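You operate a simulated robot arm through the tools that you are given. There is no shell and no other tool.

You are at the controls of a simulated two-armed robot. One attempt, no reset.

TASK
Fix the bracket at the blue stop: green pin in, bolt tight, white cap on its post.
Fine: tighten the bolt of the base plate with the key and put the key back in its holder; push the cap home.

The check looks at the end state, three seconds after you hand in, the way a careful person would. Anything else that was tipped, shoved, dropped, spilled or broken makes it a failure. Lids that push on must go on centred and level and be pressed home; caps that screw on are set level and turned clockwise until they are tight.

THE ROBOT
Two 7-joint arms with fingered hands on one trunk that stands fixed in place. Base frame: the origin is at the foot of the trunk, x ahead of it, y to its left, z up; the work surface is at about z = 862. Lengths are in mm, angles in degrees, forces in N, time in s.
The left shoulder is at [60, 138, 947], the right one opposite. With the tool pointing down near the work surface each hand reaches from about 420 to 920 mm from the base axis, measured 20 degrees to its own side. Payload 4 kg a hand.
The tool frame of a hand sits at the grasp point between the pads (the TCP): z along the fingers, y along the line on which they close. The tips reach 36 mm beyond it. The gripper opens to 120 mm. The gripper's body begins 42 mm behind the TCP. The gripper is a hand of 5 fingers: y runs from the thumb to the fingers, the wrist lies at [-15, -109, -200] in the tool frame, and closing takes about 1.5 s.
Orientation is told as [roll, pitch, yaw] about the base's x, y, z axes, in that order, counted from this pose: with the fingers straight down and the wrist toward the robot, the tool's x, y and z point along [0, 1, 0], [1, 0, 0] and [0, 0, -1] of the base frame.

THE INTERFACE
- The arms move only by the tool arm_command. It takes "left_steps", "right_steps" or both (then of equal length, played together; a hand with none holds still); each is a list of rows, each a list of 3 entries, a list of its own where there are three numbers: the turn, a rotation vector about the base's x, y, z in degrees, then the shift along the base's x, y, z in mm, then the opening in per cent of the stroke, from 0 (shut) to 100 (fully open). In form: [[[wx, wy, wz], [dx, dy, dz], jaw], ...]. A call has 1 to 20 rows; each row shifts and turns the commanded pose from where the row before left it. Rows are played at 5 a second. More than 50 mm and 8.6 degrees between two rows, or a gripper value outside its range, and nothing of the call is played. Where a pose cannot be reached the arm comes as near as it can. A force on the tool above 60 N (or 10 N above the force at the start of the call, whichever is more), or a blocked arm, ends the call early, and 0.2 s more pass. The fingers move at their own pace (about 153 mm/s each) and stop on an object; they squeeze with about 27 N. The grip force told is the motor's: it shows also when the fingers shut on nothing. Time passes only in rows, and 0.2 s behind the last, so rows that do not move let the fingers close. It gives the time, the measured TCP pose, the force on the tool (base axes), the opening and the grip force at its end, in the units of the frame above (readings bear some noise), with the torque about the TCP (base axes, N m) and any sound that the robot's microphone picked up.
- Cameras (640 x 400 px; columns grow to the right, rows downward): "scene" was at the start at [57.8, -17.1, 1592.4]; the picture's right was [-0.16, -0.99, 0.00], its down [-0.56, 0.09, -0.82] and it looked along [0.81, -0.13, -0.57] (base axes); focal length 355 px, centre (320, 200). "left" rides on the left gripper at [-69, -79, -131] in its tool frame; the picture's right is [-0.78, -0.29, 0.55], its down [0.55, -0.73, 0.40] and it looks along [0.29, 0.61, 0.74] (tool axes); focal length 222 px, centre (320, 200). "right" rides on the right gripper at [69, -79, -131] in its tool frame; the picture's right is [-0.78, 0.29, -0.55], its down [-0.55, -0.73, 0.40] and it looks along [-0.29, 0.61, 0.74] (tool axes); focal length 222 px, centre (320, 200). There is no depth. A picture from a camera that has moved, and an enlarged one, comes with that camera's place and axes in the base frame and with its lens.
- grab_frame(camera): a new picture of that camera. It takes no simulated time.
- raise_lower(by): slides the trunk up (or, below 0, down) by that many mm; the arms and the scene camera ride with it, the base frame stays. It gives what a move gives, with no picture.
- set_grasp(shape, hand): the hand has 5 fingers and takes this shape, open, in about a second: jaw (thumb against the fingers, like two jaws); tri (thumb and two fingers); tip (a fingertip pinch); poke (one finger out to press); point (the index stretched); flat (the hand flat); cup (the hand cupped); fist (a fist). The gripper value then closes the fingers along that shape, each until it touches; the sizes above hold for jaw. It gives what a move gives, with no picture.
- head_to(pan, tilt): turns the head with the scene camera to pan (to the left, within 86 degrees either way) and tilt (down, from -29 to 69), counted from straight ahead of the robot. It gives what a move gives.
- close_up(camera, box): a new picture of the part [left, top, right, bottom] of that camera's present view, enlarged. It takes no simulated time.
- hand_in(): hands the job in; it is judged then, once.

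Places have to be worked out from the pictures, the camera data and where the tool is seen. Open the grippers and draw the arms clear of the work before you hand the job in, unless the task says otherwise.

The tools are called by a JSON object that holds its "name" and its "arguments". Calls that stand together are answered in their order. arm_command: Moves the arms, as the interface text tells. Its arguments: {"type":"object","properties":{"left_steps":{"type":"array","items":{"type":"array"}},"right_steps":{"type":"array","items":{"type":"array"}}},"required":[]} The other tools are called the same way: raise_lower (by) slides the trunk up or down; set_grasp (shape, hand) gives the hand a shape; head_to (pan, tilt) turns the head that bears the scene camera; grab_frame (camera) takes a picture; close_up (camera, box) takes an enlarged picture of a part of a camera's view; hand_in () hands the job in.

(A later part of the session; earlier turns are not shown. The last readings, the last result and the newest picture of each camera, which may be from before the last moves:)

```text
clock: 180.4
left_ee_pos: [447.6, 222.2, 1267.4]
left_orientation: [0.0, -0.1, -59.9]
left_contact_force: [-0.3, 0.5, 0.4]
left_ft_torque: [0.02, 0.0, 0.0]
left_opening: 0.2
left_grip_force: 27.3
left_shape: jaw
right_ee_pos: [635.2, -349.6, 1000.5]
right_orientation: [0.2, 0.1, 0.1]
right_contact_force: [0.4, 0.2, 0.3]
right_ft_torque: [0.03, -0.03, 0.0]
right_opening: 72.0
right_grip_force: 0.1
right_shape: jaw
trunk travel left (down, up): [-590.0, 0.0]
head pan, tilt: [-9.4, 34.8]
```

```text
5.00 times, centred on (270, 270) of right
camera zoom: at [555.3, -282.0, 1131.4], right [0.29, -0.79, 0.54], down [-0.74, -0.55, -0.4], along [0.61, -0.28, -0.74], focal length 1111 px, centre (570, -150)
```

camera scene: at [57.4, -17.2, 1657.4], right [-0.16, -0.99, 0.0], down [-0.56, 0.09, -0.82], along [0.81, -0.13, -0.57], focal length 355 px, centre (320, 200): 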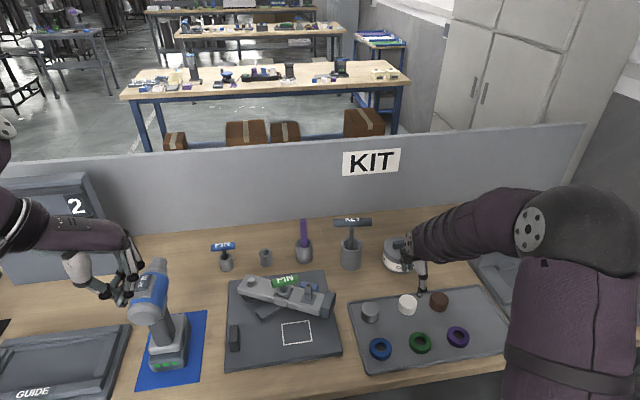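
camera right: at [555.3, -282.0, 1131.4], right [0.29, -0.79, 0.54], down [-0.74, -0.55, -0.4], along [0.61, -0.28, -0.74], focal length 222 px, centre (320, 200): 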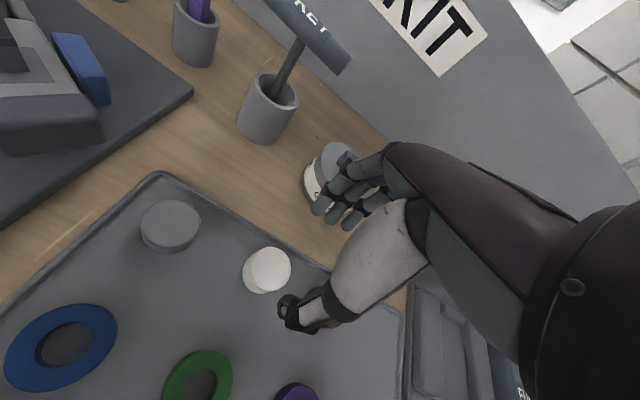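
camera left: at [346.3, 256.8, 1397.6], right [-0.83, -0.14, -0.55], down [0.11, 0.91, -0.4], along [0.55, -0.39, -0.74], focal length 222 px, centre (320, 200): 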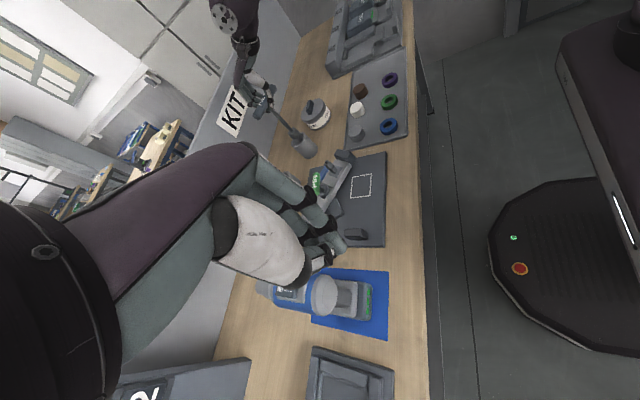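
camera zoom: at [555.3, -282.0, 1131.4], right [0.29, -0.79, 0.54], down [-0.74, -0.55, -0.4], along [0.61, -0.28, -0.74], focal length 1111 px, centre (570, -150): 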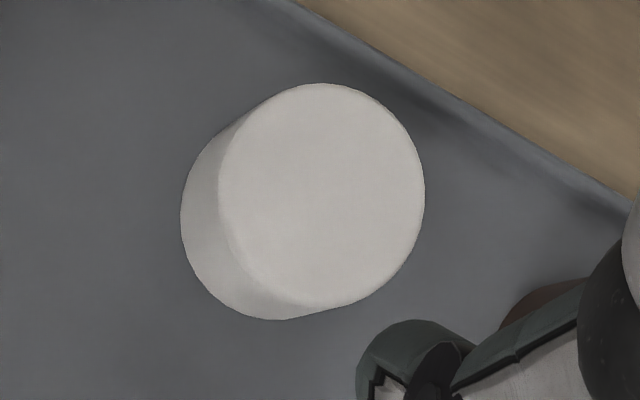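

The cap is exactly below the hand (within ~0.5 mm). I descend so the fingertips stay just above the tray rim (TCP z≈917).

{"name": "arm_command", "arguments": {"right_steps": [[[0, 0, 0], [0, -0.5, -22], 60], [[0, 0, 0], [0, 0, -22], 60], [[0, 0, 0], [0, 0, -20], 60], [[0, 0, 0], [0, 0, -12], 60], [[0, 0, 0], [0, 0, -7], 60], [[0, 0, 0], [0, 0, 0], 60]]}}

{"name": "close_up", "arguments": {"camera": "right", "box": [230, 170, 390, 330]}}

{"name": "close_up", "arguments": {"camera": "left", "box": [340, 60, 430, 150]}}

{"name": "close_up", "arguments": {"camera": "scene", "box": [360, 230, 470, 330]}}

```text
clock: 181.8
left_ee_pos: [446.8, 221.8, 1266.2]
left_orientation: [0.0, 0.1, -60.0]
left_contact_force: [-0.9, -0.6, 0.0]
left_ft_torque: [0.01, -0.02, 0.0]
left_opening: 0.0
left_grip_force: 27.2
left_shape: jaw
right_ee_pos: [634.3, -351.1, 916.8]
right_orientation: [0.3, 0.1, -0.1]
right_contact_force: [0.8, 0.0, 0.4]
right_ft_torque: [-0.01, -0.02, -0.03]
right_opening: 71.9
right_grip_force: 0.0
right_shape: jaw
trunk travel left (down, up): [-590.0, 0.0]
head pan, tilt: [-9.4, 34.8]
```

```text
2.50 times, centred on (310, 250) of right
camera zoom: at [555.4, -282.5, 1048.8], right [0.29, -0.79, 0.54], down [-0.74, -0.55, -0.4], along [0.61, -0.28, -0.74], focal length 555 px, centre (345, 75)
```

zoom: 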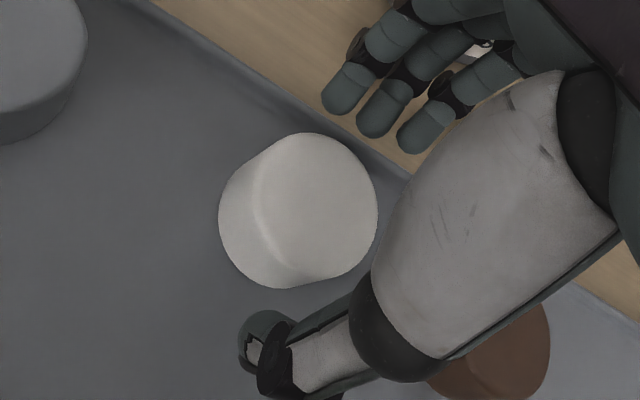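

```text
4.44 times, centred on (385, 105) of left
camera zoom: at [346.1, 256.8, 1397.5], right [-0.83, -0.14, -0.55], down [0.11, 0.91, -0.4], along [0.55, -0.39, -0.74], focal length 987 px, centre (31, 622)
```

zoom: 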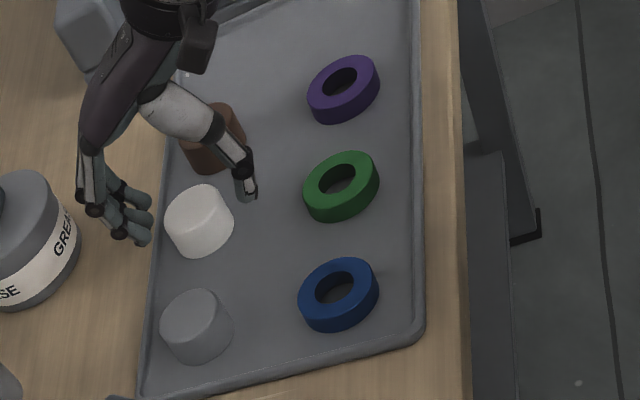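

```text
4.00 times, centred on (415, 280) of scene
camera zoom: at [57.8, -17.1, 1657.4], right [-0.16, -0.99, 0.0], down [-0.56, 0.09, -0.82], along [0.81, -0.13, -0.57], focal length 1421 px, centre (-60, -120)
```

zoom: 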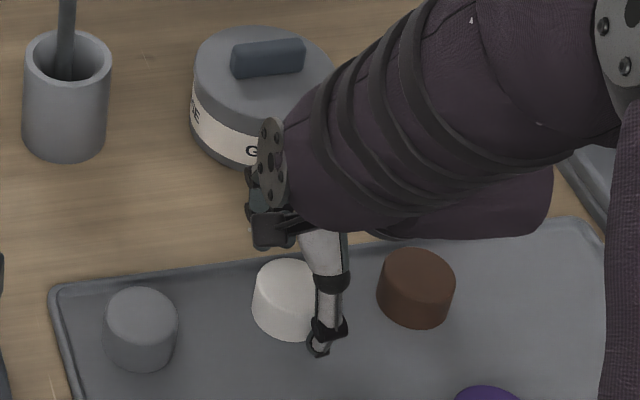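

The cap is between thumb and fingers, above the rim. I close gradually on it.

{"name": "arm_command", "arguments": {"right_steps": [[[0, 0, 0], [0, 0, 0], 54], [[0, 0, 0], [0, 0, 0], 49], [[0, 0, 0], [0, 0, 0], 46], [[0, 0, 0], [0, 0, 0], 43], [[0, 0, 0], [0, 0, 0], 40], [[0, 0, 0], [0, 0, 0], 37], [[0, 0, 0], [0, 0, 0], 33], [[0, 0, 0], [0, 0, 0], 25], [[0, 0, 0], [0, 0, 0], 10], [[0, 0, 0], [0, 0, 0], 0], [[0, 0, 0], [0, 0, 0], 0]]}}

{"name": "close_up", "arguments": {"camera": "right", "box": [230, 170, 390, 330]}}

{"name": "close_up", "arguments": {"camera": "left", "box": [350, 70, 410, 140]}}

```text
clock: 184.2
left_ee_pos: [447.6, 222.7, 1266.1]
left_orientation: [-0.1, 0.0, -60.1]
left_contact_force: [0.2, 0.1, -0.7]
left_ft_torque: [0.03, -0.02, 0.0]
left_opening: 0.0
left_grip_force: 27.2
left_shape: jaw
right_ee_pos: [634.9, -349.4, 917.6]
right_orientation: [0.2, 0.1, -0.1]
right_contact_force: [-0.3, 0.1, -0.5]
right_ft_torque: [-0.03, -0.02, 0.01]
right_opening: 39.7
right_grip_force: 26.7
right_shape: jaw
trunk travel left (down, up): [-590.0, 0.0]
head pan, tilt: [-9.4, 34.8]
```

```text
2.50 times, centred on (310, 250) of right
camera zoom: at [555.4, -282.5, 1048.9], right [0.29, -0.79, 0.54], down [-0.74, -0.55, -0.4], along [0.61, -0.28, -0.74], focal length 555 px, centre (345, 75)
```

zoom: 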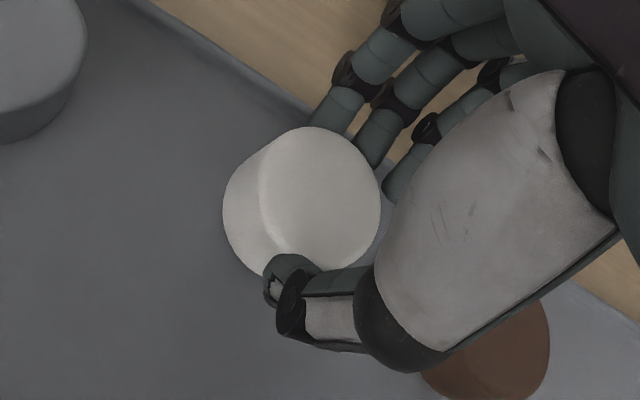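

```text
5.71 times, centred on (380, 105) of left
camera zoom: at [346.2, 256.7, 1397.5], right [-0.83, -0.14, -0.55], down [0.11, 0.91, -0.4], along [0.55, -0.39, -0.74], focal length 1269 px, centre (-23, 743)
```

zoom: 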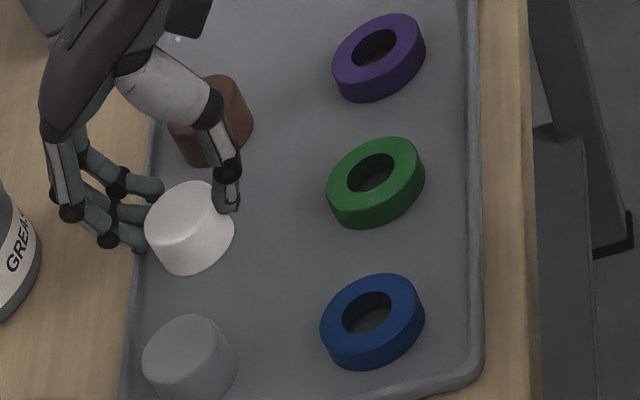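

Gripped (27 N). I lift 15 mm and check that the cap comes along and stays level.

{"name": "arm_command", "arguments": {"right_steps": [[[0, 0, 0], [0, 0, 3], 0], [[0, 0, 0], [0, 0, 6], 0], [[0, 0, 0], [0, 0, 6], 0], [[0, 0, 0], [0, 0, 0], 0]]}}

{"name": "close_up", "arguments": {"camera": "right", "box": [230, 170, 390, 330]}}

{"name": "close_up", "arguments": {"camera": "left", "box": [350, 70, 410, 140]}}

{"name": "close_up", "arguments": {"camera": "scene", "box": [380, 250, 450, 320]}}

```text
clock: 185.2
left_ee_pos: [448.3, 222.5, 1265.4]
left_orientation: [0.0, 0.0, -60.0]
left_contact_force: [0.3, 0.7, -0.4]
left_ft_torque: [0.01, -0.04, 0.0]
left_opening: 0.1
left_grip_force: 27.0
left_shape: jaw
right_ee_pos: [635.9, -351.4, 932.0]
right_orientation: [0.3, 0.2, 0.0]
right_contact_force: [0.8, 0.2, -0.4]
right_ft_torque: [0.0, -0.01, 0.04]
right_opening: 39.7
right_grip_force: 26.9
right_shape: jaw
trunk travel left (down, up): [-590.0, 0.0]
head pan, tilt: [-9.4, 34.8]
```

```text
2.50 times, centred on (310, 250) of right
camera zoom: at [555.6, -282.6, 1063.7], right [0.29, -0.79, 0.54], down [-0.74, -0.55, -0.4], along [0.61, -0.28, -0.74], focal length 555 px, centre (345, 75)
```

zoom: 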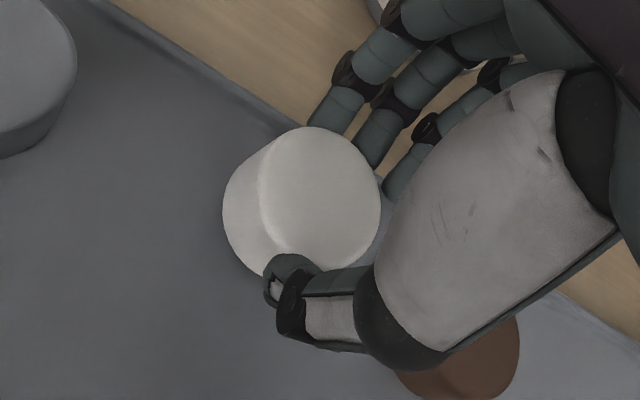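

```text
5.71 times, centred on (380, 105) of left
camera zoom: at [346.3, 256.7, 1397.5], right [-0.83, -0.14, -0.55], down [0.11, 0.91, -0.4], along [0.55, -0.39, -0.74], focal length 1269 px, centre (-23, 743)
```

zoom: 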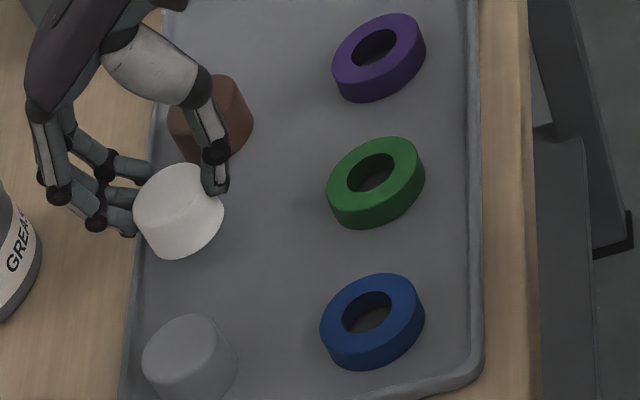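

```text
5.71 times, centred on (415, 285) of scene
camera zoom: at [58.0, -17.2, 1657.4], right [-0.16, -0.99, 0.0], down [-0.56, 0.09, -0.82], along [0.81, -0.13, -0.57], focal length 2030 px, centre (-223, -286)
```

zoom: 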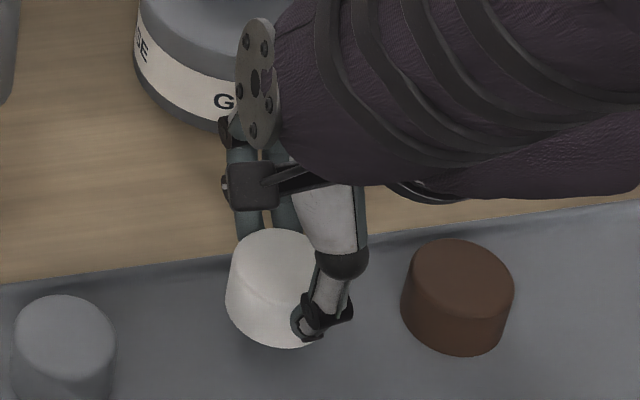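

The cap is held level, its centre about (+2, +0.4) from the TCP. I lift it and carry it to above the post, keeping ~15 mm clearance over the post top.

{"name": "arm_command", "arguments": {"right_steps": [[[0, 0, 0], [0, 0, 25], 0], [[0, 0, 0], [0, 0, 40], 0], [[0, 0, 0], [0, 0, 41], 0], [[0, 0, 0], [4, 35, 0], 0], [[0, 0, 0], [4, 38, 0], 0], [[0, 0, 0], [4, 38, 0], 0], [[0, 0, 0], [4, 38, 0], 0], [[0, 0, 0], [4, 38, 0], 0], [[0, 0, 0], [5, 38, 0], 0], [[0, 0, 0], [5, 36, 0], 0], [[0, 0, 0], [0, 0, 0], 0]]}}

{"name": "grab_frame", "arguments": {"camera": "scene"}}

{"name": "grab_frame", "arguments": {"camera": "right"}}

{"name": "grab_frame", "arguments": {"camera": "left"}}

```text
clock: 187.6
left_ee_pos: [447.3, 221.9, 1266.8]
left_orientation: [0.0, 0.0, -60.0]
left_contact_force: [0.0, -0.1, 0.2]
left_ft_torque: [-0.04, -0.03, 0.03]
left_opening: 0.3
left_grip_force: 26.7
left_shape: jaw
right_ee_pos: [664.8, -91.8, 1037.7]
right_orientation: [0.2, 0.1, -0.1]
right_contact_force: [0.5, 0.0, -0.9]
right_ft_torque: [0.01, 0.0, -0.02]
right_opening: 39.5
right_grip_force: 26.9
right_shape: jaw
trunk travel left (down, up): [-590.0, 0.0]
head pan, tilt: [-9.4, 34.8]
```

```text
taken
camera scene: at [57.9, -17.8, 1657.4], right [-0.16, -0.99, 0.0], down [-0.56, 0.09, -0.82], along [0.81, -0.13, -0.57], focal length 355 px, centre (320, 200)
```

scene: 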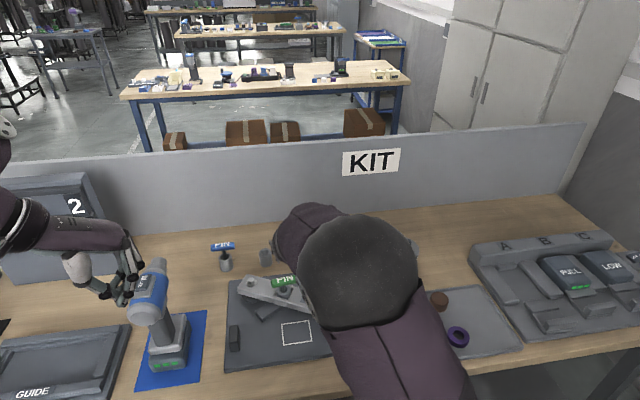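

```text
taken
camera right: at [585.1, -23.0, 1169.8], right [0.29, -0.79, 0.54], down [-0.74, -0.55, -0.4], along [0.61, -0.28, -0.74], focal length 222 px, centre (320, 200)
```

right: 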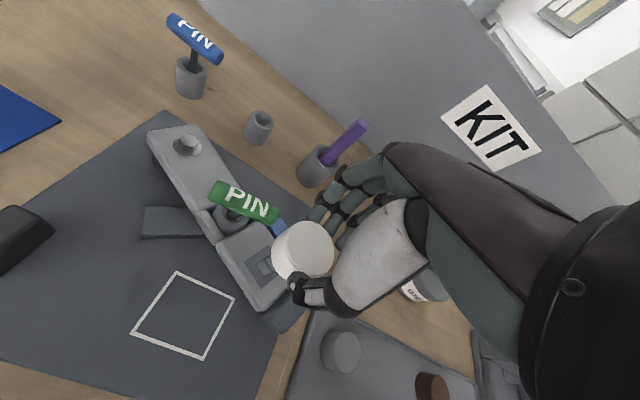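

```text
taken
camera left: at [346.3, 256.1, 1397.6], right [-0.83, -0.14, -0.55], down [0.11, 0.91, -0.4], along [0.55, -0.39, -0.74], focal length 222 px, centre (320, 200)
```

left: 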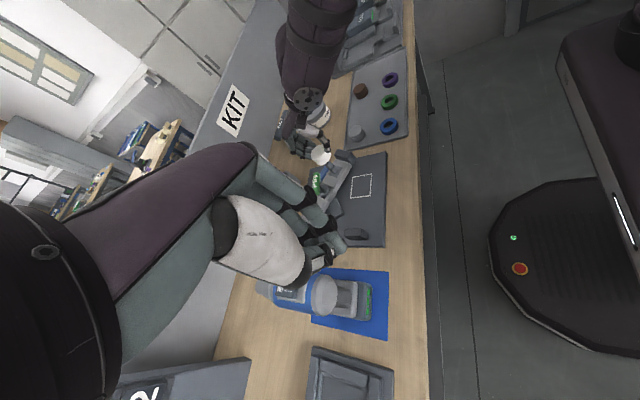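

{"name": "close_up", "arguments": {"camera": "left", "box": [295, 135, 355, 195]}}

{"name": "close_up", "arguments": {"camera": "right", "box": [220, 200, 340, 310]}}

```text
6.67 times, centred on (325, 165) of left
camera zoom: at [346.3, 256.1, 1397.6], right [-0.83, -0.14, -0.55], down [0.11, 0.91, -0.4], along [0.55, -0.39, -0.74], focal length 1481 px, centre (287, 433)
```

zoom: 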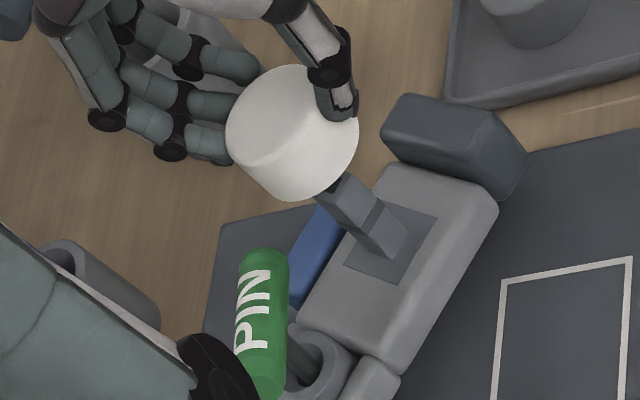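

```text
3.64 times, centred on (280, 255) of right
camera zoom: at [585.1, -23.0, 1169.8], right [0.29, -0.79, 0.54], down [-0.74, -0.55, -0.4], along [0.61, -0.28, -0.74], focal length 808 px, centre (466, 0)
```

zoom: 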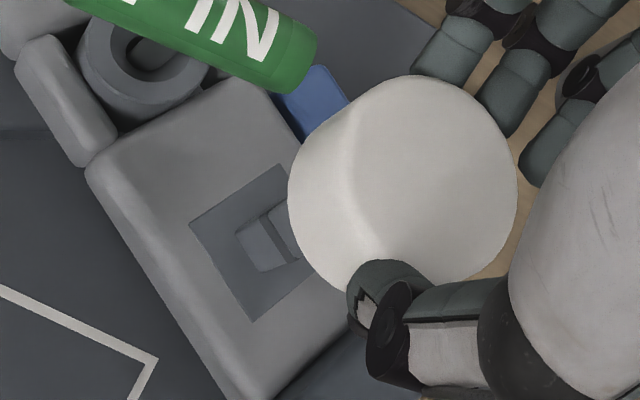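

{"name": "close_up", "arguments": {"camera": "right", "box": [245, 225, 315, 295]}}

{"name": "close_up", "arguments": {"camera": "left", "box": [315, 145, 355, 185]}}

```text
5.71 times, centred on (280, 260) of right
camera zoom: at [585.1, -23.0, 1169.8], right [0.29, -0.79, 0.54], down [-0.74, -0.55, -0.4], along [0.61, -0.28, -0.74], focal length 1269 px, centre (549, -143)
```

zoom: 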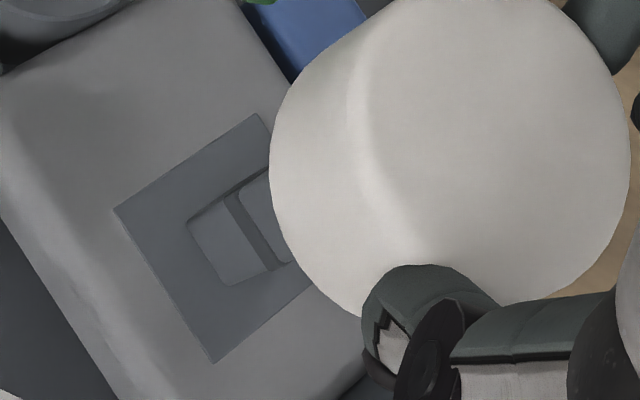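

```text
10.00 times, centred on (335, 165) of left
camera zoom: at [346.3, 256.1, 1397.6], right [-0.83, -0.14, -0.55], down [0.11, 0.91, -0.4], along [0.55, -0.39, -0.74], focal length 2221 px, centre (170, 550)
```

zoom: 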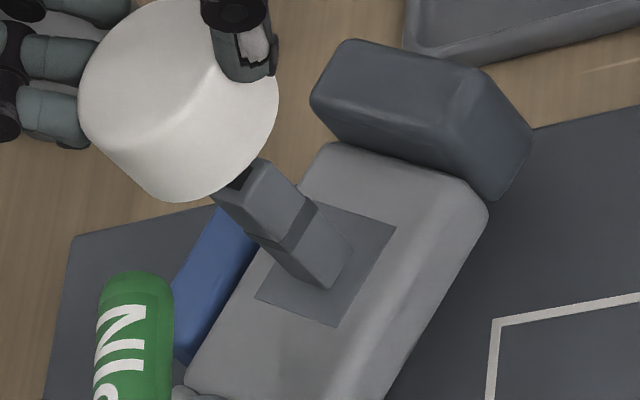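

From the right camera the post stands at about (667.5, −89.6); the cap centre is at about (666.8, −91.4). I shift (+0.7, +1.8) and lower to ~5 mm above the post, then check again.

{"name": "arm_command", "arguments": {"right_steps": [[[0, 0, 0], [0.4, 0.9, -4], 0], [[0, 0, 0], [0.3, 0.9, -5], 0], [[0, 0, 0], [0, 0, -4], 0], [[0, 0, 0], [0, 0, 0], 0]]}}

{"name": "close_up", "arguments": {"camera": "right", "box": [245, 225, 315, 295]}}

{"name": "close_up", "arguments": {"camera": "left", "box": [315, 145, 355, 185]}}

```text
clock: 188.6
left_ee_pos: [447.6, 222.8, 1265.7]
left_orientation: [-0.1, 0.0, -60.0]
left_contact_force: [-0.6, -0.1, 0.4]
left_ft_torque: [-0.01, 0.0, -0.02]
left_opening: 0.0
left_grip_force: 27.1
left_shape: jaw
right_ee_pos: [667.1, -87.9, 1024.9]
right_orientation: [0.1, 0.0, 0.0]
right_contact_force: [0.7, -0.7, 0.2]
right_ft_torque: [0.01, -0.03, 0.02]
right_opening: 39.5
right_grip_force: 26.9
right_shape: jaw
trunk travel left (down, up): [-590.0, 0.0]
head pan, tilt: [-9.4, 34.8]
```

```text
5.71 times, centred on (280, 260) of right
camera zoom: at [586.0, -20.2, 1156.6], right [0.29, -0.79, 0.54], down [-0.74, -0.55, -0.4], along [0.61, -0.28, -0.74], focal length 1269 px, centre (549, -143)
```

zoom: 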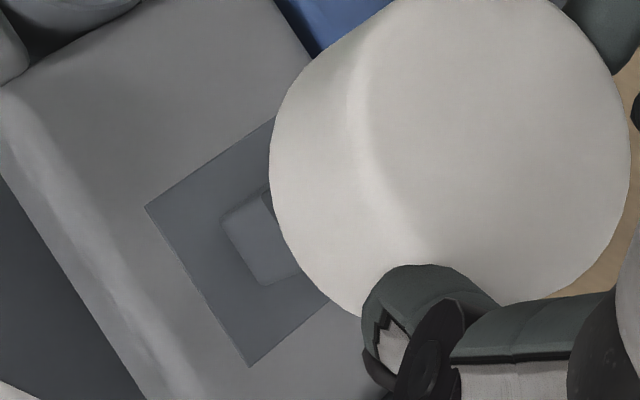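

```text
10.00 times, centred on (335, 165) of left
camera zoom: at [346.2, 256.9, 1397.5], right [-0.83, -0.14, -0.55], down [0.11, 0.91, -0.4], along [0.55, -0.39, -0.74], focal length 2221 px, centre (170, 550)
```

zoom: 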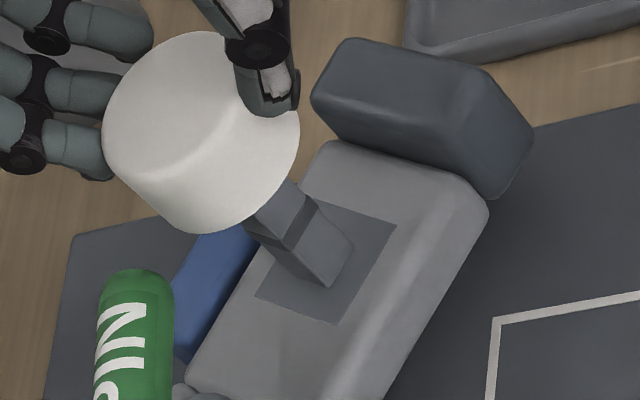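

The cap axis is within ~1 mm of the post by the right camera (post ≈ +1 in x). I shift +1 and lower slowly, reading forces.

{"name": "arm_command", "arguments": {"right_steps": [[[0, 0, 0], [1, -0.2, -1.5], 0], [[0, 0, 0], [0, 0, -1.5], 0], [[0, 0, 0], [0, 0, -1.5], 0], [[0, 0, 0], [0, 0, -1.5], 0], [[0, 0, 0], [0, 0, 0], 0]]}}

{"name": "close_up", "arguments": {"camera": "right", "box": [245, 225, 315, 295]}}

{"name": "close_up", "arguments": {"camera": "left", "box": [315, 145, 355, 185]}}

```text
clock: 189.8
left_ee_pos: [446.1, 221.3, 1265.6]
left_orientation: [0.1, 0.0, -60.1]
left_contact_force: [0.2, 0.3, -0.2]
left_ft_torque: [-0.03, 0.03, 0.01]
left_opening: 0.0
left_grip_force: 26.7
left_shape: jaw
right_ee_pos: [667.9, -86.5, 1019.4]
right_orientation: [0.2, 0.1, 0.0]
right_contact_force: [-0.6, -0.1, -0.9]
right_ft_torque: [0.0, -0.02, -0.01]
right_opening: 39.4
right_grip_force: 27.0
right_shape: jaw
trunk travel left (down, up): [-590.0, 0.0]
head pan, tilt: [-9.4, 34.8]
```

```text
5.71 times, centred on (280, 260) of right
camera zoom: at [587.1, -19.9, 1150.8], right [0.29, -0.79, 0.54], down [-0.74, -0.55, -0.4], along [0.61, -0.28, -0.74], focal length 1269 px, centre (549, -143)
```

zoom: 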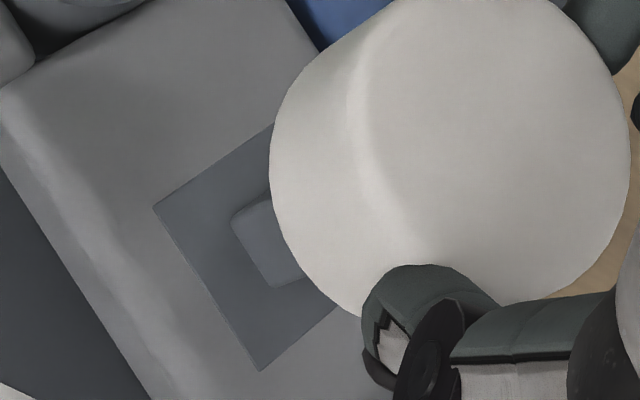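

```text
10.00 times, centred on (335, 165) of left
camera zoom: at [346.2, 256.8, 1397.5], right [-0.83, -0.14, -0.55], down [0.11, 0.91, -0.4], along [0.55, -0.39, -0.74], focal length 2221 px, centre (170, 550)
```

zoom: 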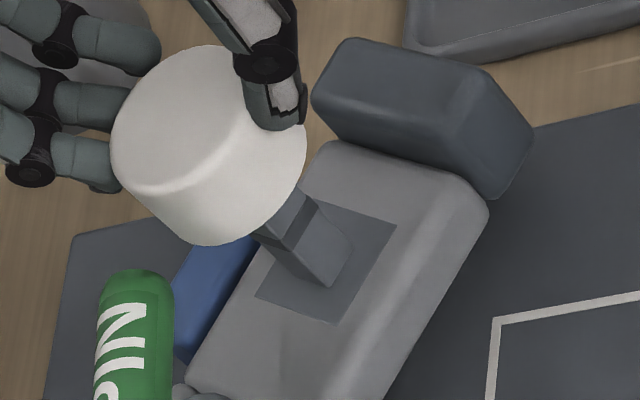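

Alignment is now within ~0.5 mm by the right camera. I keep lowering onto the post in 1 mm steps.

{"name": "arm_command", "arguments": {"right_steps": [[[0, 0, 0], [0, -0.4, -1], 0], [[0, 0, 0], [0, 0, -1], 0], [[0, 0, 0], [0, 0, -1], 0], [[0, 0, 0], [0, 0, -1], 0], [[0, 0, 0], [0, 0, -1], 0], [[0, 0, 0], [0, 0, -1], 0], [[0, 0, 0], [0, 0, 0], 0]]}}

{"name": "close_up", "arguments": {"camera": "left", "box": [315, 145, 355, 185]}}

{"name": "close_up", "arguments": {"camera": "right", "box": [245, 225, 315, 295]}}

```text
clock: 191.4
left_ee_pos: [447.9, 222.7, 1267.0]
left_orientation: [0.0, 0.0, -60.0]
left_contact_force: [-0.6, 0.9, 0.2]
left_ft_torque: [-0.04, -0.02, 0.02]
left_opening: 0.1
left_grip_force: 26.6
left_shape: jaw
right_ee_pos: [668.6, -87.6, 1012.2]
right_orientation: [0.3, 0.1, 0.0]
right_contact_force: [0.2, 0.8, -0.5]
right_ft_torque: [0.0, -0.01, -0.01]
right_opening: 39.4
right_grip_force: 27.0
right_shape: jaw
trunk travel left (down, up): [-590.0, 0.0]
head pan, tilt: [-9.4, 34.8]
```

```text
10.00 times, centred on (335, 165) of left
camera zoom: at [346.2, 256.8, 1397.5], right [-0.83, -0.14, -0.55], down [0.11, 0.91, -0.4], along [0.55, -0.39, -0.74], focal length 2221 px, centre (170, 550)
```

zoom: 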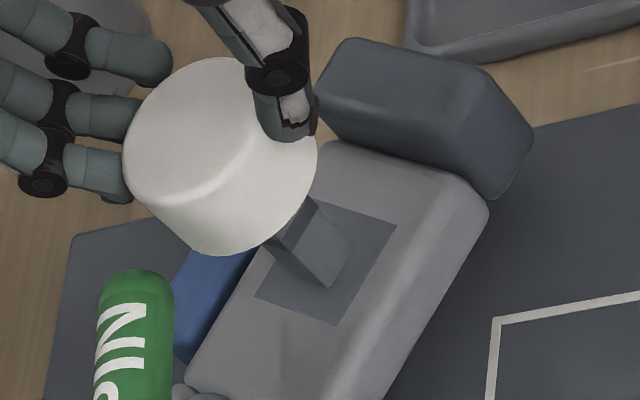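

```text
5.71 times, centred on (280, 260) of right
camera zoom: at [587.3, -20.3, 1144.6], right [0.29, -0.79, 0.54], down [-0.74, -0.55, -0.4], along [0.61, -0.28, -0.74], focal length 1269 px, centre (549, -143)
```

zoom: 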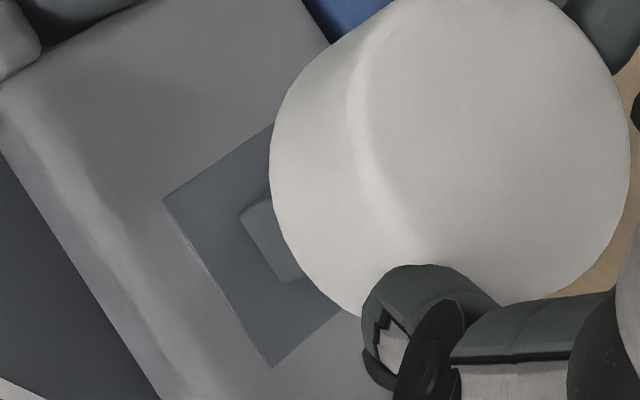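

No contact yet. I continue down.

{"name": "arm_command", "arguments": {"right_steps": [[[0, 0, 0], [0, 0, -1], 0], [[0, 0, 0], [0, 0, -1], 0], [[0, 0, 0], [0, 0, -1], 0], [[0, 0, 0], [0, 0, -1], 0], [[0, 0, 0], [0, 0, -1], 0], [[0, 0, 0], [0, 0, -1], 0], [[0, 0, 0], [0, 0, 0], 0]]}}

{"name": "close_up", "arguments": {"camera": "left", "box": [315, 145, 355, 185]}}

{"name": "close_up", "arguments": {"camera": "right", "box": [245, 225, 315, 295]}}

```text
clock: 193.0
left_ee_pos: [446.5, 221.7, 1266.4]
left_orientation: [0.0, 0.0, -59.9]
left_contact_force: [-0.3, 0.1, -0.4]
left_ft_torque: [0.0, -0.01, 0.0]
left_opening: 0.1
left_grip_force: 27.0
left_shape: jaw
right_ee_pos: [667.4, -87.5, 1007.4]
right_orientation: [0.2, 0.1, 0.0]
right_contact_force: [0.2, -0.3, -1.6]
right_ft_torque: [-0.03, 0.02, 0.0]
right_opening: 39.5
right_grip_force: 26.9
right_shape: jaw
trunk travel left (down, up): [-590.0, 0.0]
head pan, tilt: [-9.4, 34.8]
```

```text
10.00 times, centred on (335, 165) of left
camera zoom: at [346.2, 256.8, 1397.5], right [-0.83, -0.14, -0.55], down [0.11, 0.91, -0.4], along [0.55, -0.39, -0.74], focal length 2221 px, centre (170, 550)
```

zoom: 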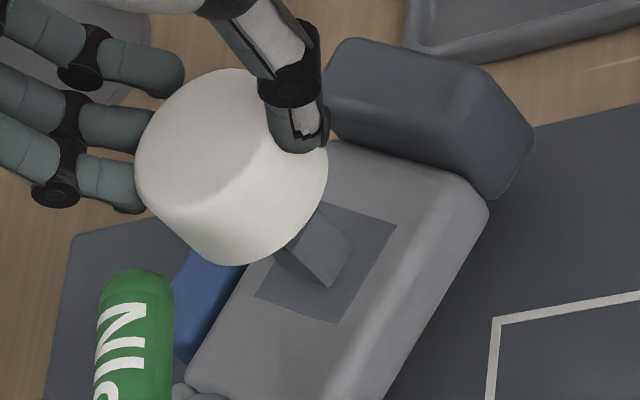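

```text
5.71 times, centred on (280, 260) of right
camera zoom: at [587.4, -20.5, 1138.5], right [0.29, -0.79, 0.54], down [-0.74, -0.55, -0.4], along [0.61, -0.28, -0.74], focal length 1269 px, centre (549, -143)
```

zoom: 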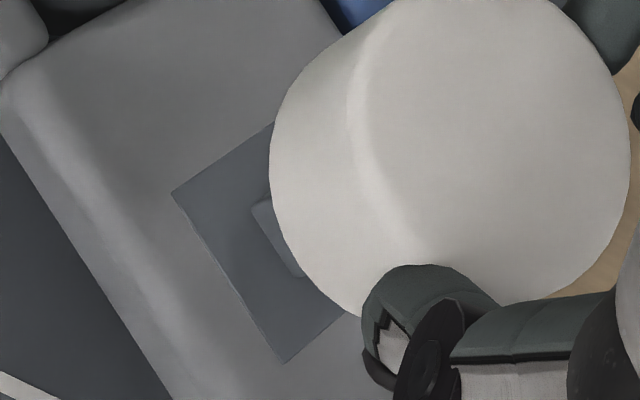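

The post is entering the cap's bore freely. I keep lowering until resistance appears.

{"name": "arm_command", "arguments": {"right_steps": [[[0, 0, 0], [0, 0, -1], 0], [[0, 0, 0], [0, 0, -1], 0], [[0, 0, 0], [0, 0, -1], 0], [[0, 0, 0], [0, 0, -1], 0], [[0, 0, 0], [0, 0, -1], 0], [[0, 0, 0], [0, 0, 0], 0]]}}

{"name": "close_up", "arguments": {"camera": "left", "box": [315, 145, 355, 185]}}

```text
clock: 194.4
left_ee_pos: [447.5, 221.4, 1265.5]
left_orientation: [0.0, 0.0, -59.9]
left_contact_force: [0.2, 0.5, -0.1]
left_ft_torque: [-0.02, -0.02, -0.04]
left_opening: 0.0
left_grip_force: 27.3
left_shape: jaw
right_ee_pos: [667.1, -87.1, 1002.7]
right_orientation: [0.2, 0.1, 0.0]
right_contact_force: [0.4, -0.3, 0.5]
right_ft_torque: [0.03, -0.04, -0.01]
right_opening: 39.6
right_grip_force: 27.2
right_shape: jaw
trunk travel left (down, up): [-590.0, 0.0]
head pan, tilt: [-9.4, 34.8]
```

```text
10.00 times, centred on (335, 165) of left
camera zoom: at [346.2, 256.8, 1397.5], right [-0.83, -0.14, -0.55], down [0.11, 0.91, -0.4], along [0.55, -0.39, -0.74], focal length 2221 px, centre (170, 550)
```

zoom: 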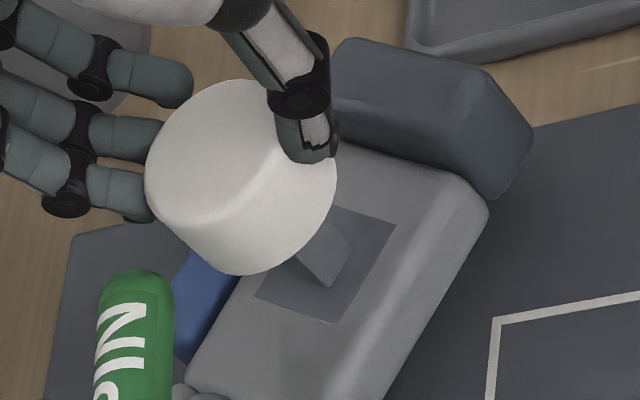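

{"name": "arm_command", "arguments": {"right_steps": [[[0, 0, 0], [0, 0, -1], 0], [[0, 0, 0], [0, 0, -1], 0], [[0, 0, 0], [0, 0, -1], 0], [[0, 0, 0], [0, 0, 0], 0]]}}

{"name": "close_up", "arguments": {"camera": "left", "box": [315, 145, 355, 185]}}

{"name": "close_up", "arguments": {"camera": "right", "box": [230, 170, 390, 330]}}

```text
clock: 195.4
left_ee_pos: [447.8, 221.8, 1267.5]
left_orientation: [0.0, 0.1, -60.0]
left_contact_force: [-0.2, 0.1, 1.1]
left_ft_torque: [0.02, 0.0, -0.02]
left_opening: 0.0
left_grip_force: 27.1
left_shape: jaw
right_ee_pos: [666.7, -87.9, 999.6]
right_orientation: [0.3, 0.1, 0.0]
right_contact_force: [0.6, 0.1, 0.8]
right_ft_torque: [-0.01, 0.01, -0.01]
right_opening: 39.7
right_grip_force: 26.6
right_shape: jaw
trunk travel left (down, up): [-590.0, 0.0]
head pan, tilt: [-9.4, 34.8]
```

```text
10.00 times, centred on (335, 165) of left
camera zoom: at [346.1, 256.8, 1397.6], right [-0.83, -0.14, -0.55], down [0.11, 0.91, -0.4], along [0.55, -0.39, -0.74], focal length 2221 px, centre (170, 550)
```

zoom: 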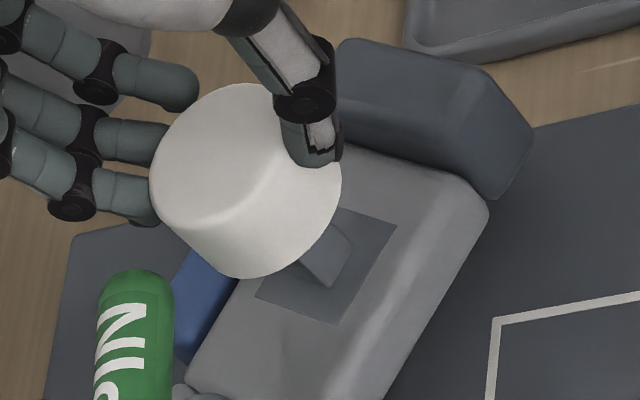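

```text
2.50 times, centred on (310, 250) of right
camera zoom: at [586.9, -20.5, 1131.1], right [0.29, -0.79, 0.54], down [-0.74, -0.55, -0.4], along [0.61, -0.28, -0.74], focal length 555 px, centre (345, 75)
```

zoom: 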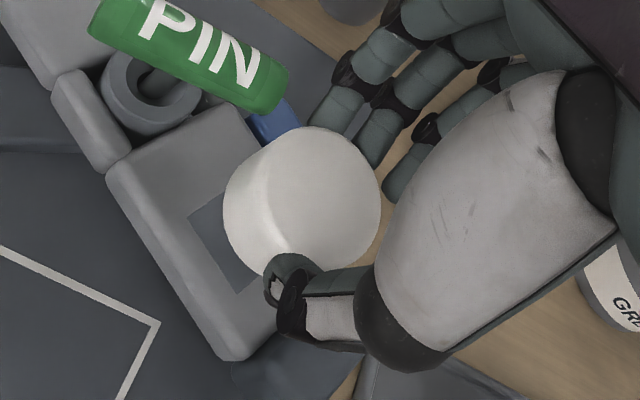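

{"name": "arm_command", "arguments": {"right_steps": [[[0, 0, 0], [0, 0, -1], 0], [[0, 0, 0], [0, 0, -1], 0], [[0, 0, 0], [0, 0, -1], 0], [[0, 0, 0], [0, 0, -1], 0], [[0, 0, 0], [0, 0, 0], 0]]}}

{"name": "close_up", "arguments": {"camera": "left", "box": [315, 145, 355, 185]}}

{"name": "close_up", "arguments": {"camera": "right", "box": [230, 170, 390, 330]}}

```text
clock: 196.6
left_ee_pos: [445.1, 221.8, 1267.6]
left_orientation: [0.1, 0.0, -60.0]
left_contact_force: [-0.7, 1.0, 0.3]
left_ft_torque: [-0.02, 0.0, 0.03]
left_opening: 0.2
left_grip_force: 26.8
left_shape: jaw
right_ee_pos: [667.0, -88.8, 998.2]
right_orientation: [0.2, -0.2, 0.0]
right_contact_force: [0.3, -1.1, 24.1]
right_ft_torque: [-0.07, -0.09, -0.02]
right_opening: 41.0
right_grip_force: 26.7
right_shape: jaw
trunk travel left (down, up): [-590.0, 0.0]
head pan, tilt: [-9.4, 34.8]
```

```text
10.00 times, centred on (335, 165) of left
camera zoom: at [344.3, 256.8, 1398.2], right [-0.82, -0.14, -0.55], down [0.11, 0.91, -0.4], along [0.56, -0.39, -0.74], focal length 2221 px, centre (170, 550)
```

zoom: 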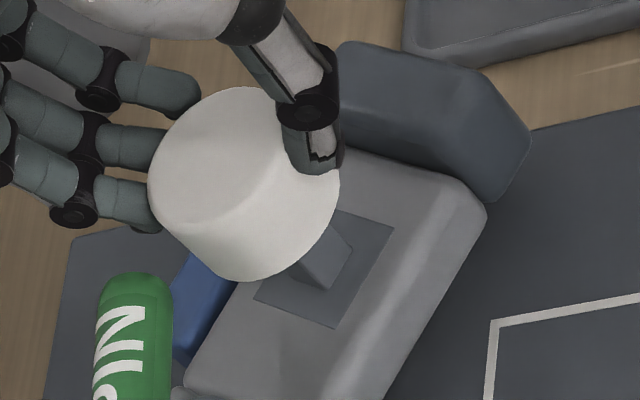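

```text
2.50 times, centred on (310, 250) of right
camera zoom: at [586.1, -20.3, 1128.8], right [0.29, -0.79, 0.54], down [-0.73, -0.55, -0.4], along [0.61, -0.28, -0.74], focal length 555 px, centre (345, 75)
```

zoom: 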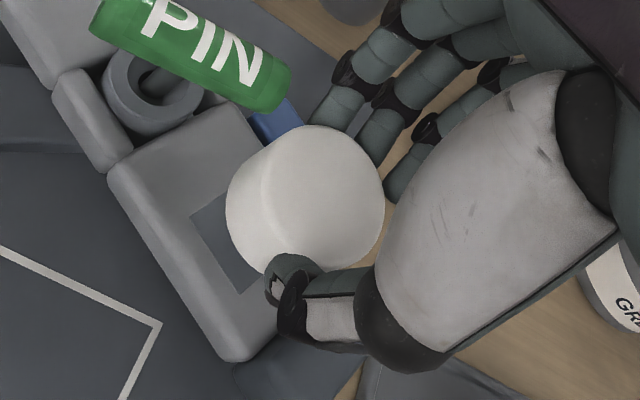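

Firm contact (24 N) with the cap bottom at the post's band. I relieve the pressure, release the cap, lift, and then press it home from above with closed fingers.

{"name": "arm_command", "arguments": {"right_steps": [[[0, 0, 0], [0, 0, 1.5], 0], [[0, 0, 0], [0, 0, 1], 0], [[0, 0, 0], [0, 0, 0], 36], [[0, 0, 0], [0, 0, 0], 42], [[0, 0, 0], [0, 0, 0], 50], [[0, 0, 0], [0, 0, 0], 60], [[0, 0, 0], [0, 0, 0], 70], [[0, 0, 0], [0, 0, 0], 70]]}}

{"name": "close_up", "arguments": {"camera": "left", "box": [305, 135, 365, 195]}}

{"name": "close_up", "arguments": {"camera": "right", "box": [230, 170, 390, 330]}}

```text
clock: 198.4
left_ee_pos: [447.5, 223.1, 1265.9]
left_orientation: [0.0, 0.0, -60.0]
left_contact_force: [0.4, 0.1, -0.6]
left_ft_torque: [0.02, 0.05, 0.0]
left_opening: 0.0
left_grip_force: 26.8
left_shape: jaw
right_ee_pos: [667.3, -88.7, 998.3]
right_orientation: [0.2, 0.2, 0.0]
right_contact_force: [0.1, 0.3, 0.2]
right_ft_torque: [0.0, -0.03, -0.02]
right_opening: 83.6
right_grip_force: 0.1
right_shape: jaw
trunk travel left (down, up): [-590.0, 0.0]
head pan, tilt: [-9.4, 34.8]
```

```text
6.67 times, centred on (335, 165) of left
camera zoom: at [346.2, 256.8, 1397.5], right [-0.83, -0.14, -0.55], down [0.11, 0.91, -0.4], along [0.55, -0.39, -0.74], focal length 1481 px, centre (220, 433)
```

zoom: 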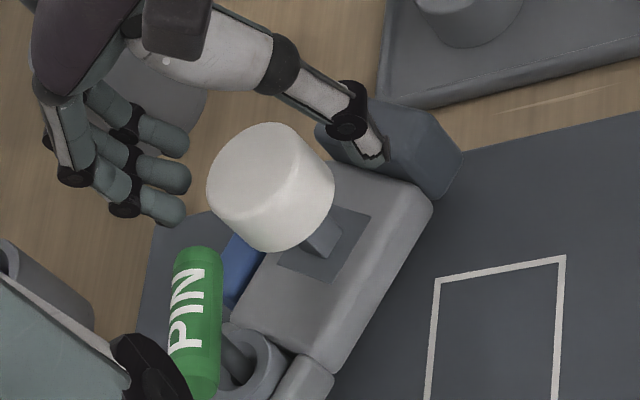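

```text
2.50 times, centred on (310, 250) of right
camera zoom: at [587.1, -20.2, 1129.1], right [0.29, -0.79, 0.54], down [-0.74, -0.55, -0.4], along [0.61, -0.28, -0.74], focal length 555 px, centre (345, 75)
```

zoom: 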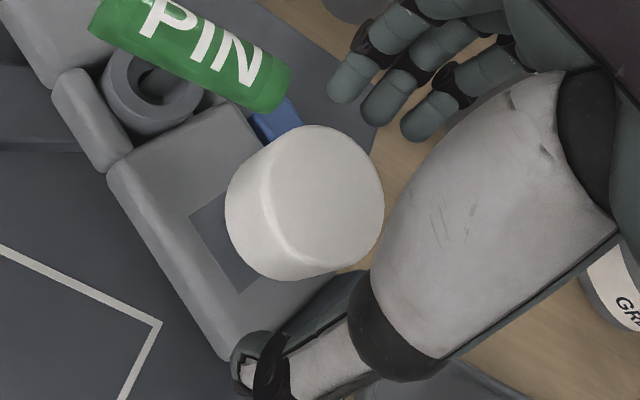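

The cap sits on the post, level. I lift, close the fingers and position them over the cap's centre for pressing.

{"name": "arm_command", "arguments": {"right_steps": [[[0, 0, 0], [0, 0, 10], 70], [[0, 0, 0], [0, 0, 25], 70], [[0, 0, 0], [0, 0, 25], 70], [[0, 0, 0], [0, 0, 5], 40], [[0, 0, 0], [0, 0, 0], 0], [[0, 0, 0], [0, 0, 0], 0], [[0, 0, 0], [0, 0, 0], 0]]}}

{"name": "close_up", "arguments": {"camera": "left", "box": [305, 135, 365, 195]}}

{"name": "close_up", "arguments": {"camera": "right", "box": [220, 170, 380, 330]}}

```text
clock: 200.0
left_ee_pos: [447.4, 221.9, 1265.5]
left_orientation: [0.0, 0.0, -59.9]
left_contact_force: [-0.2, 0.2, 0.1]
left_ft_torque: [-0.01, 0.01, 0.0]
left_opening: 0.2
left_grip_force: 26.5
left_shape: jaw
right_ee_pos: [665.3, -87.5, 1061.7]
right_orientation: [0.3, 0.1, 0.0]
right_contact_force: [-0.3, -1.1, 0.2]
right_ft_torque: [-0.03, 0.02, -0.01]
right_opening: 0.0
right_grip_force: 26.8
right_shape: jaw
trunk travel left (down, up): [-590.0, 0.0]
head pan, tilt: [-9.4, 34.8]
```

```text
6.67 times, centred on (335, 165) of left
camera zoom: at [346.2, 256.8, 1397.5], right [-0.83, -0.14, -0.55], down [0.11, 0.91, -0.4], along [0.55, -0.39, -0.74], focal length 1481 px, centre (220, 433)
```

zoom: 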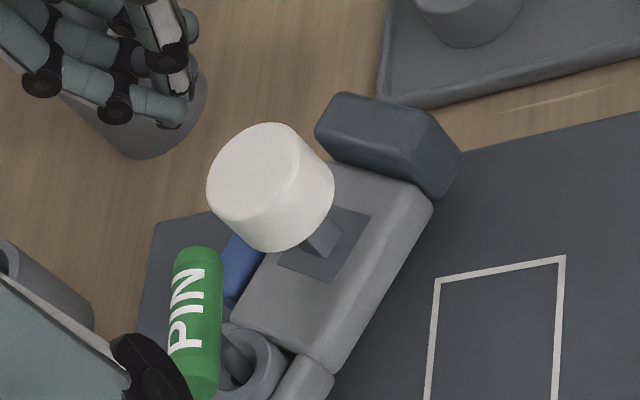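

```text
2.50 times, centred on (300, 250) of right
camera zoom: at [587.4, -20.3, 1193.8], right [0.29, -0.79, 0.54], down [-0.74, -0.55, -0.4], along [0.61, -0.28, -0.74], focal length 555 px, centre (370, 75)
```

zoom: 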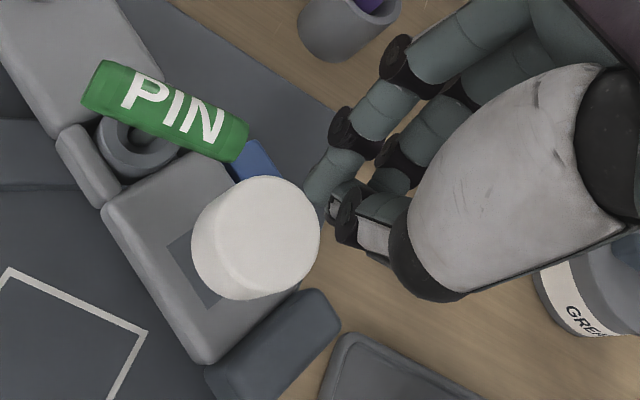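

I press down on the centre of the cap in small steps.

{"name": "arm_command", "arguments": {"right_steps": [[[0, 0, 0], [1, 0.4, -15], 0], [[0, 0, 0], [1, 0.4, -15], 0], [[0, 0, 0], [0, 0, -12], 0], [[0, 0, 0], [0, 0, -3], 0], [[0, 0, 0], [0, 0, -2], 0], [[0, 0, 0], [0, 0, -2], 0], [[0, 0, 0], [0, 0, -2], 0], [[0, 0, 0], [0, 0, -2], 0], [[0, 0, 0], [0, 0, -2], 0]]}}

{"name": "close_up", "arguments": {"camera": "left", "box": [305, 135, 365, 195]}}

{"name": "close_up", "arguments": {"camera": "right", "box": [220, 170, 380, 330]}}

```text
clock: 202.0
left_ee_pos: [445.1, 221.5, 1267.7]
left_orientation: [0.2, -0.1, -59.9]
left_contact_force: [0.6, -0.5, -0.8]
left_ft_torque: [0.01, 0.0, -0.02]
left_opening: 0.1
left_grip_force: 26.9
left_shape: jaw
right_ee_pos: [670.6, -85.9, 1014.6]
right_orientation: [0.3, -0.7, 0.1]
right_contact_force: [7.6, -1.6, 43.0]
right_ft_torque: [0.06, -0.38, -0.05]
right_opening: 0.1
right_grip_force: 26.9
right_shape: jaw
trunk travel left (down, up): [-590.0, 0.0]
head pan, tilt: [-9.4, 34.8]
```

```text
6.67 times, centred on (335, 165) of left
camera zoom: at [343.7, 257.0, 1398.7], right [-0.82, -0.14, -0.55], down [0.11, 0.91, -0.4], along [0.56, -0.39, -0.74], focal length 1481 px, centre (220, 433)
```

zoom: 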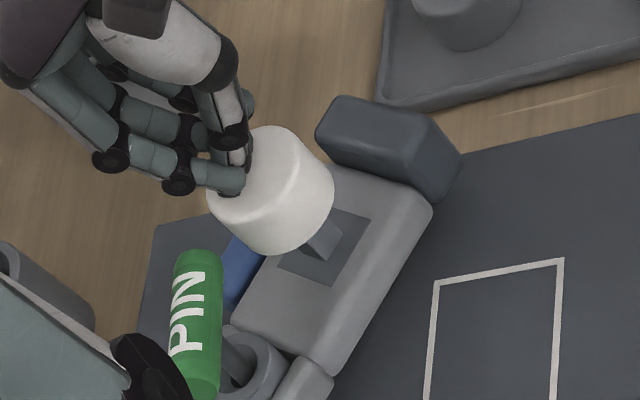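

```text
2.50 times, centred on (300, 250) of right
camera zoom: at [589.0, -19.3, 1144.4], right [0.29, -0.79, 0.55], down [-0.73, -0.55, -0.41], along [0.62, -0.28, -0.73], focal length 555 px, centre (370, 75)
```

zoom: 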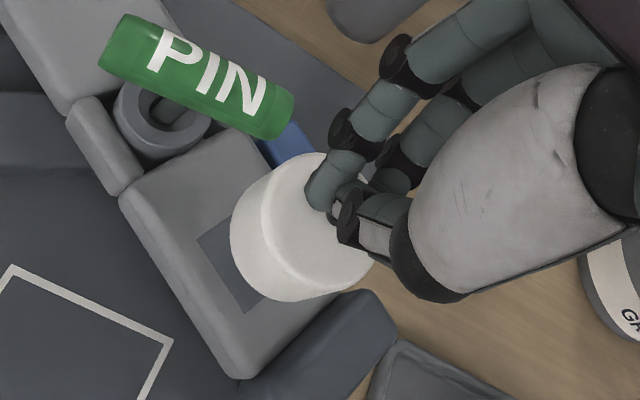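

43 N and no visible movement or click yet. I press a little harder, staying under the limit.

{"name": "arm_command", "arguments": {"right_steps": [[[0, 0, 0], [-0.5, 0, -1.5], 0], [[0, 0, 0], [0, 0, -1.5], 0], [[0, 0, 0], [0, 0, 0], 0], [[0, 0, 0], [0, 0, 0], 0]]}}

{"name": "close_up", "arguments": {"camera": "left", "box": [305, 135, 365, 195]}}

```text
clock: 203.0
left_ee_pos: [443.4, 222.6, 1268.1]
left_orientation: [0.1, -0.1, -60.1]
left_contact_force: [0.2, 0.0, -0.1]
left_ft_torque: [0.0, 0.02, -0.04]
left_opening: 0.0
left_grip_force: 27.5
left_shape: jaw
right_ee_pos: [670.7, -86.6, 1013.1]
right_orientation: [0.6, -1.0, -0.1]
right_contact_force: [6.9, -5.4, 57.1]
right_ft_torque: [-0.07, -0.31, -0.05]
right_opening: 0.0
right_grip_force: 27.4
right_shape: jaw
trunk travel left (down, up): [-590.0, 0.0]
head pan, tilt: [-9.4, 34.8]
```

```text
6.67 times, centred on (335, 165) of left
camera zoom: at [342.2, 257.0, 1398.7], right [-0.82, -0.14, -0.55], down [0.11, 0.91, -0.4], along [0.56, -0.39, -0.73], focal length 1481 px, centre (220, 433)
```

zoom: 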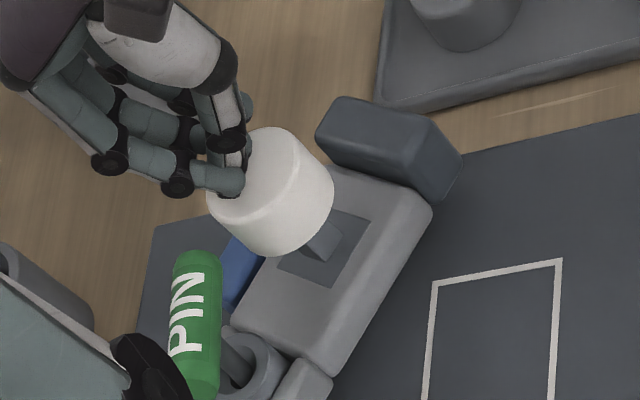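

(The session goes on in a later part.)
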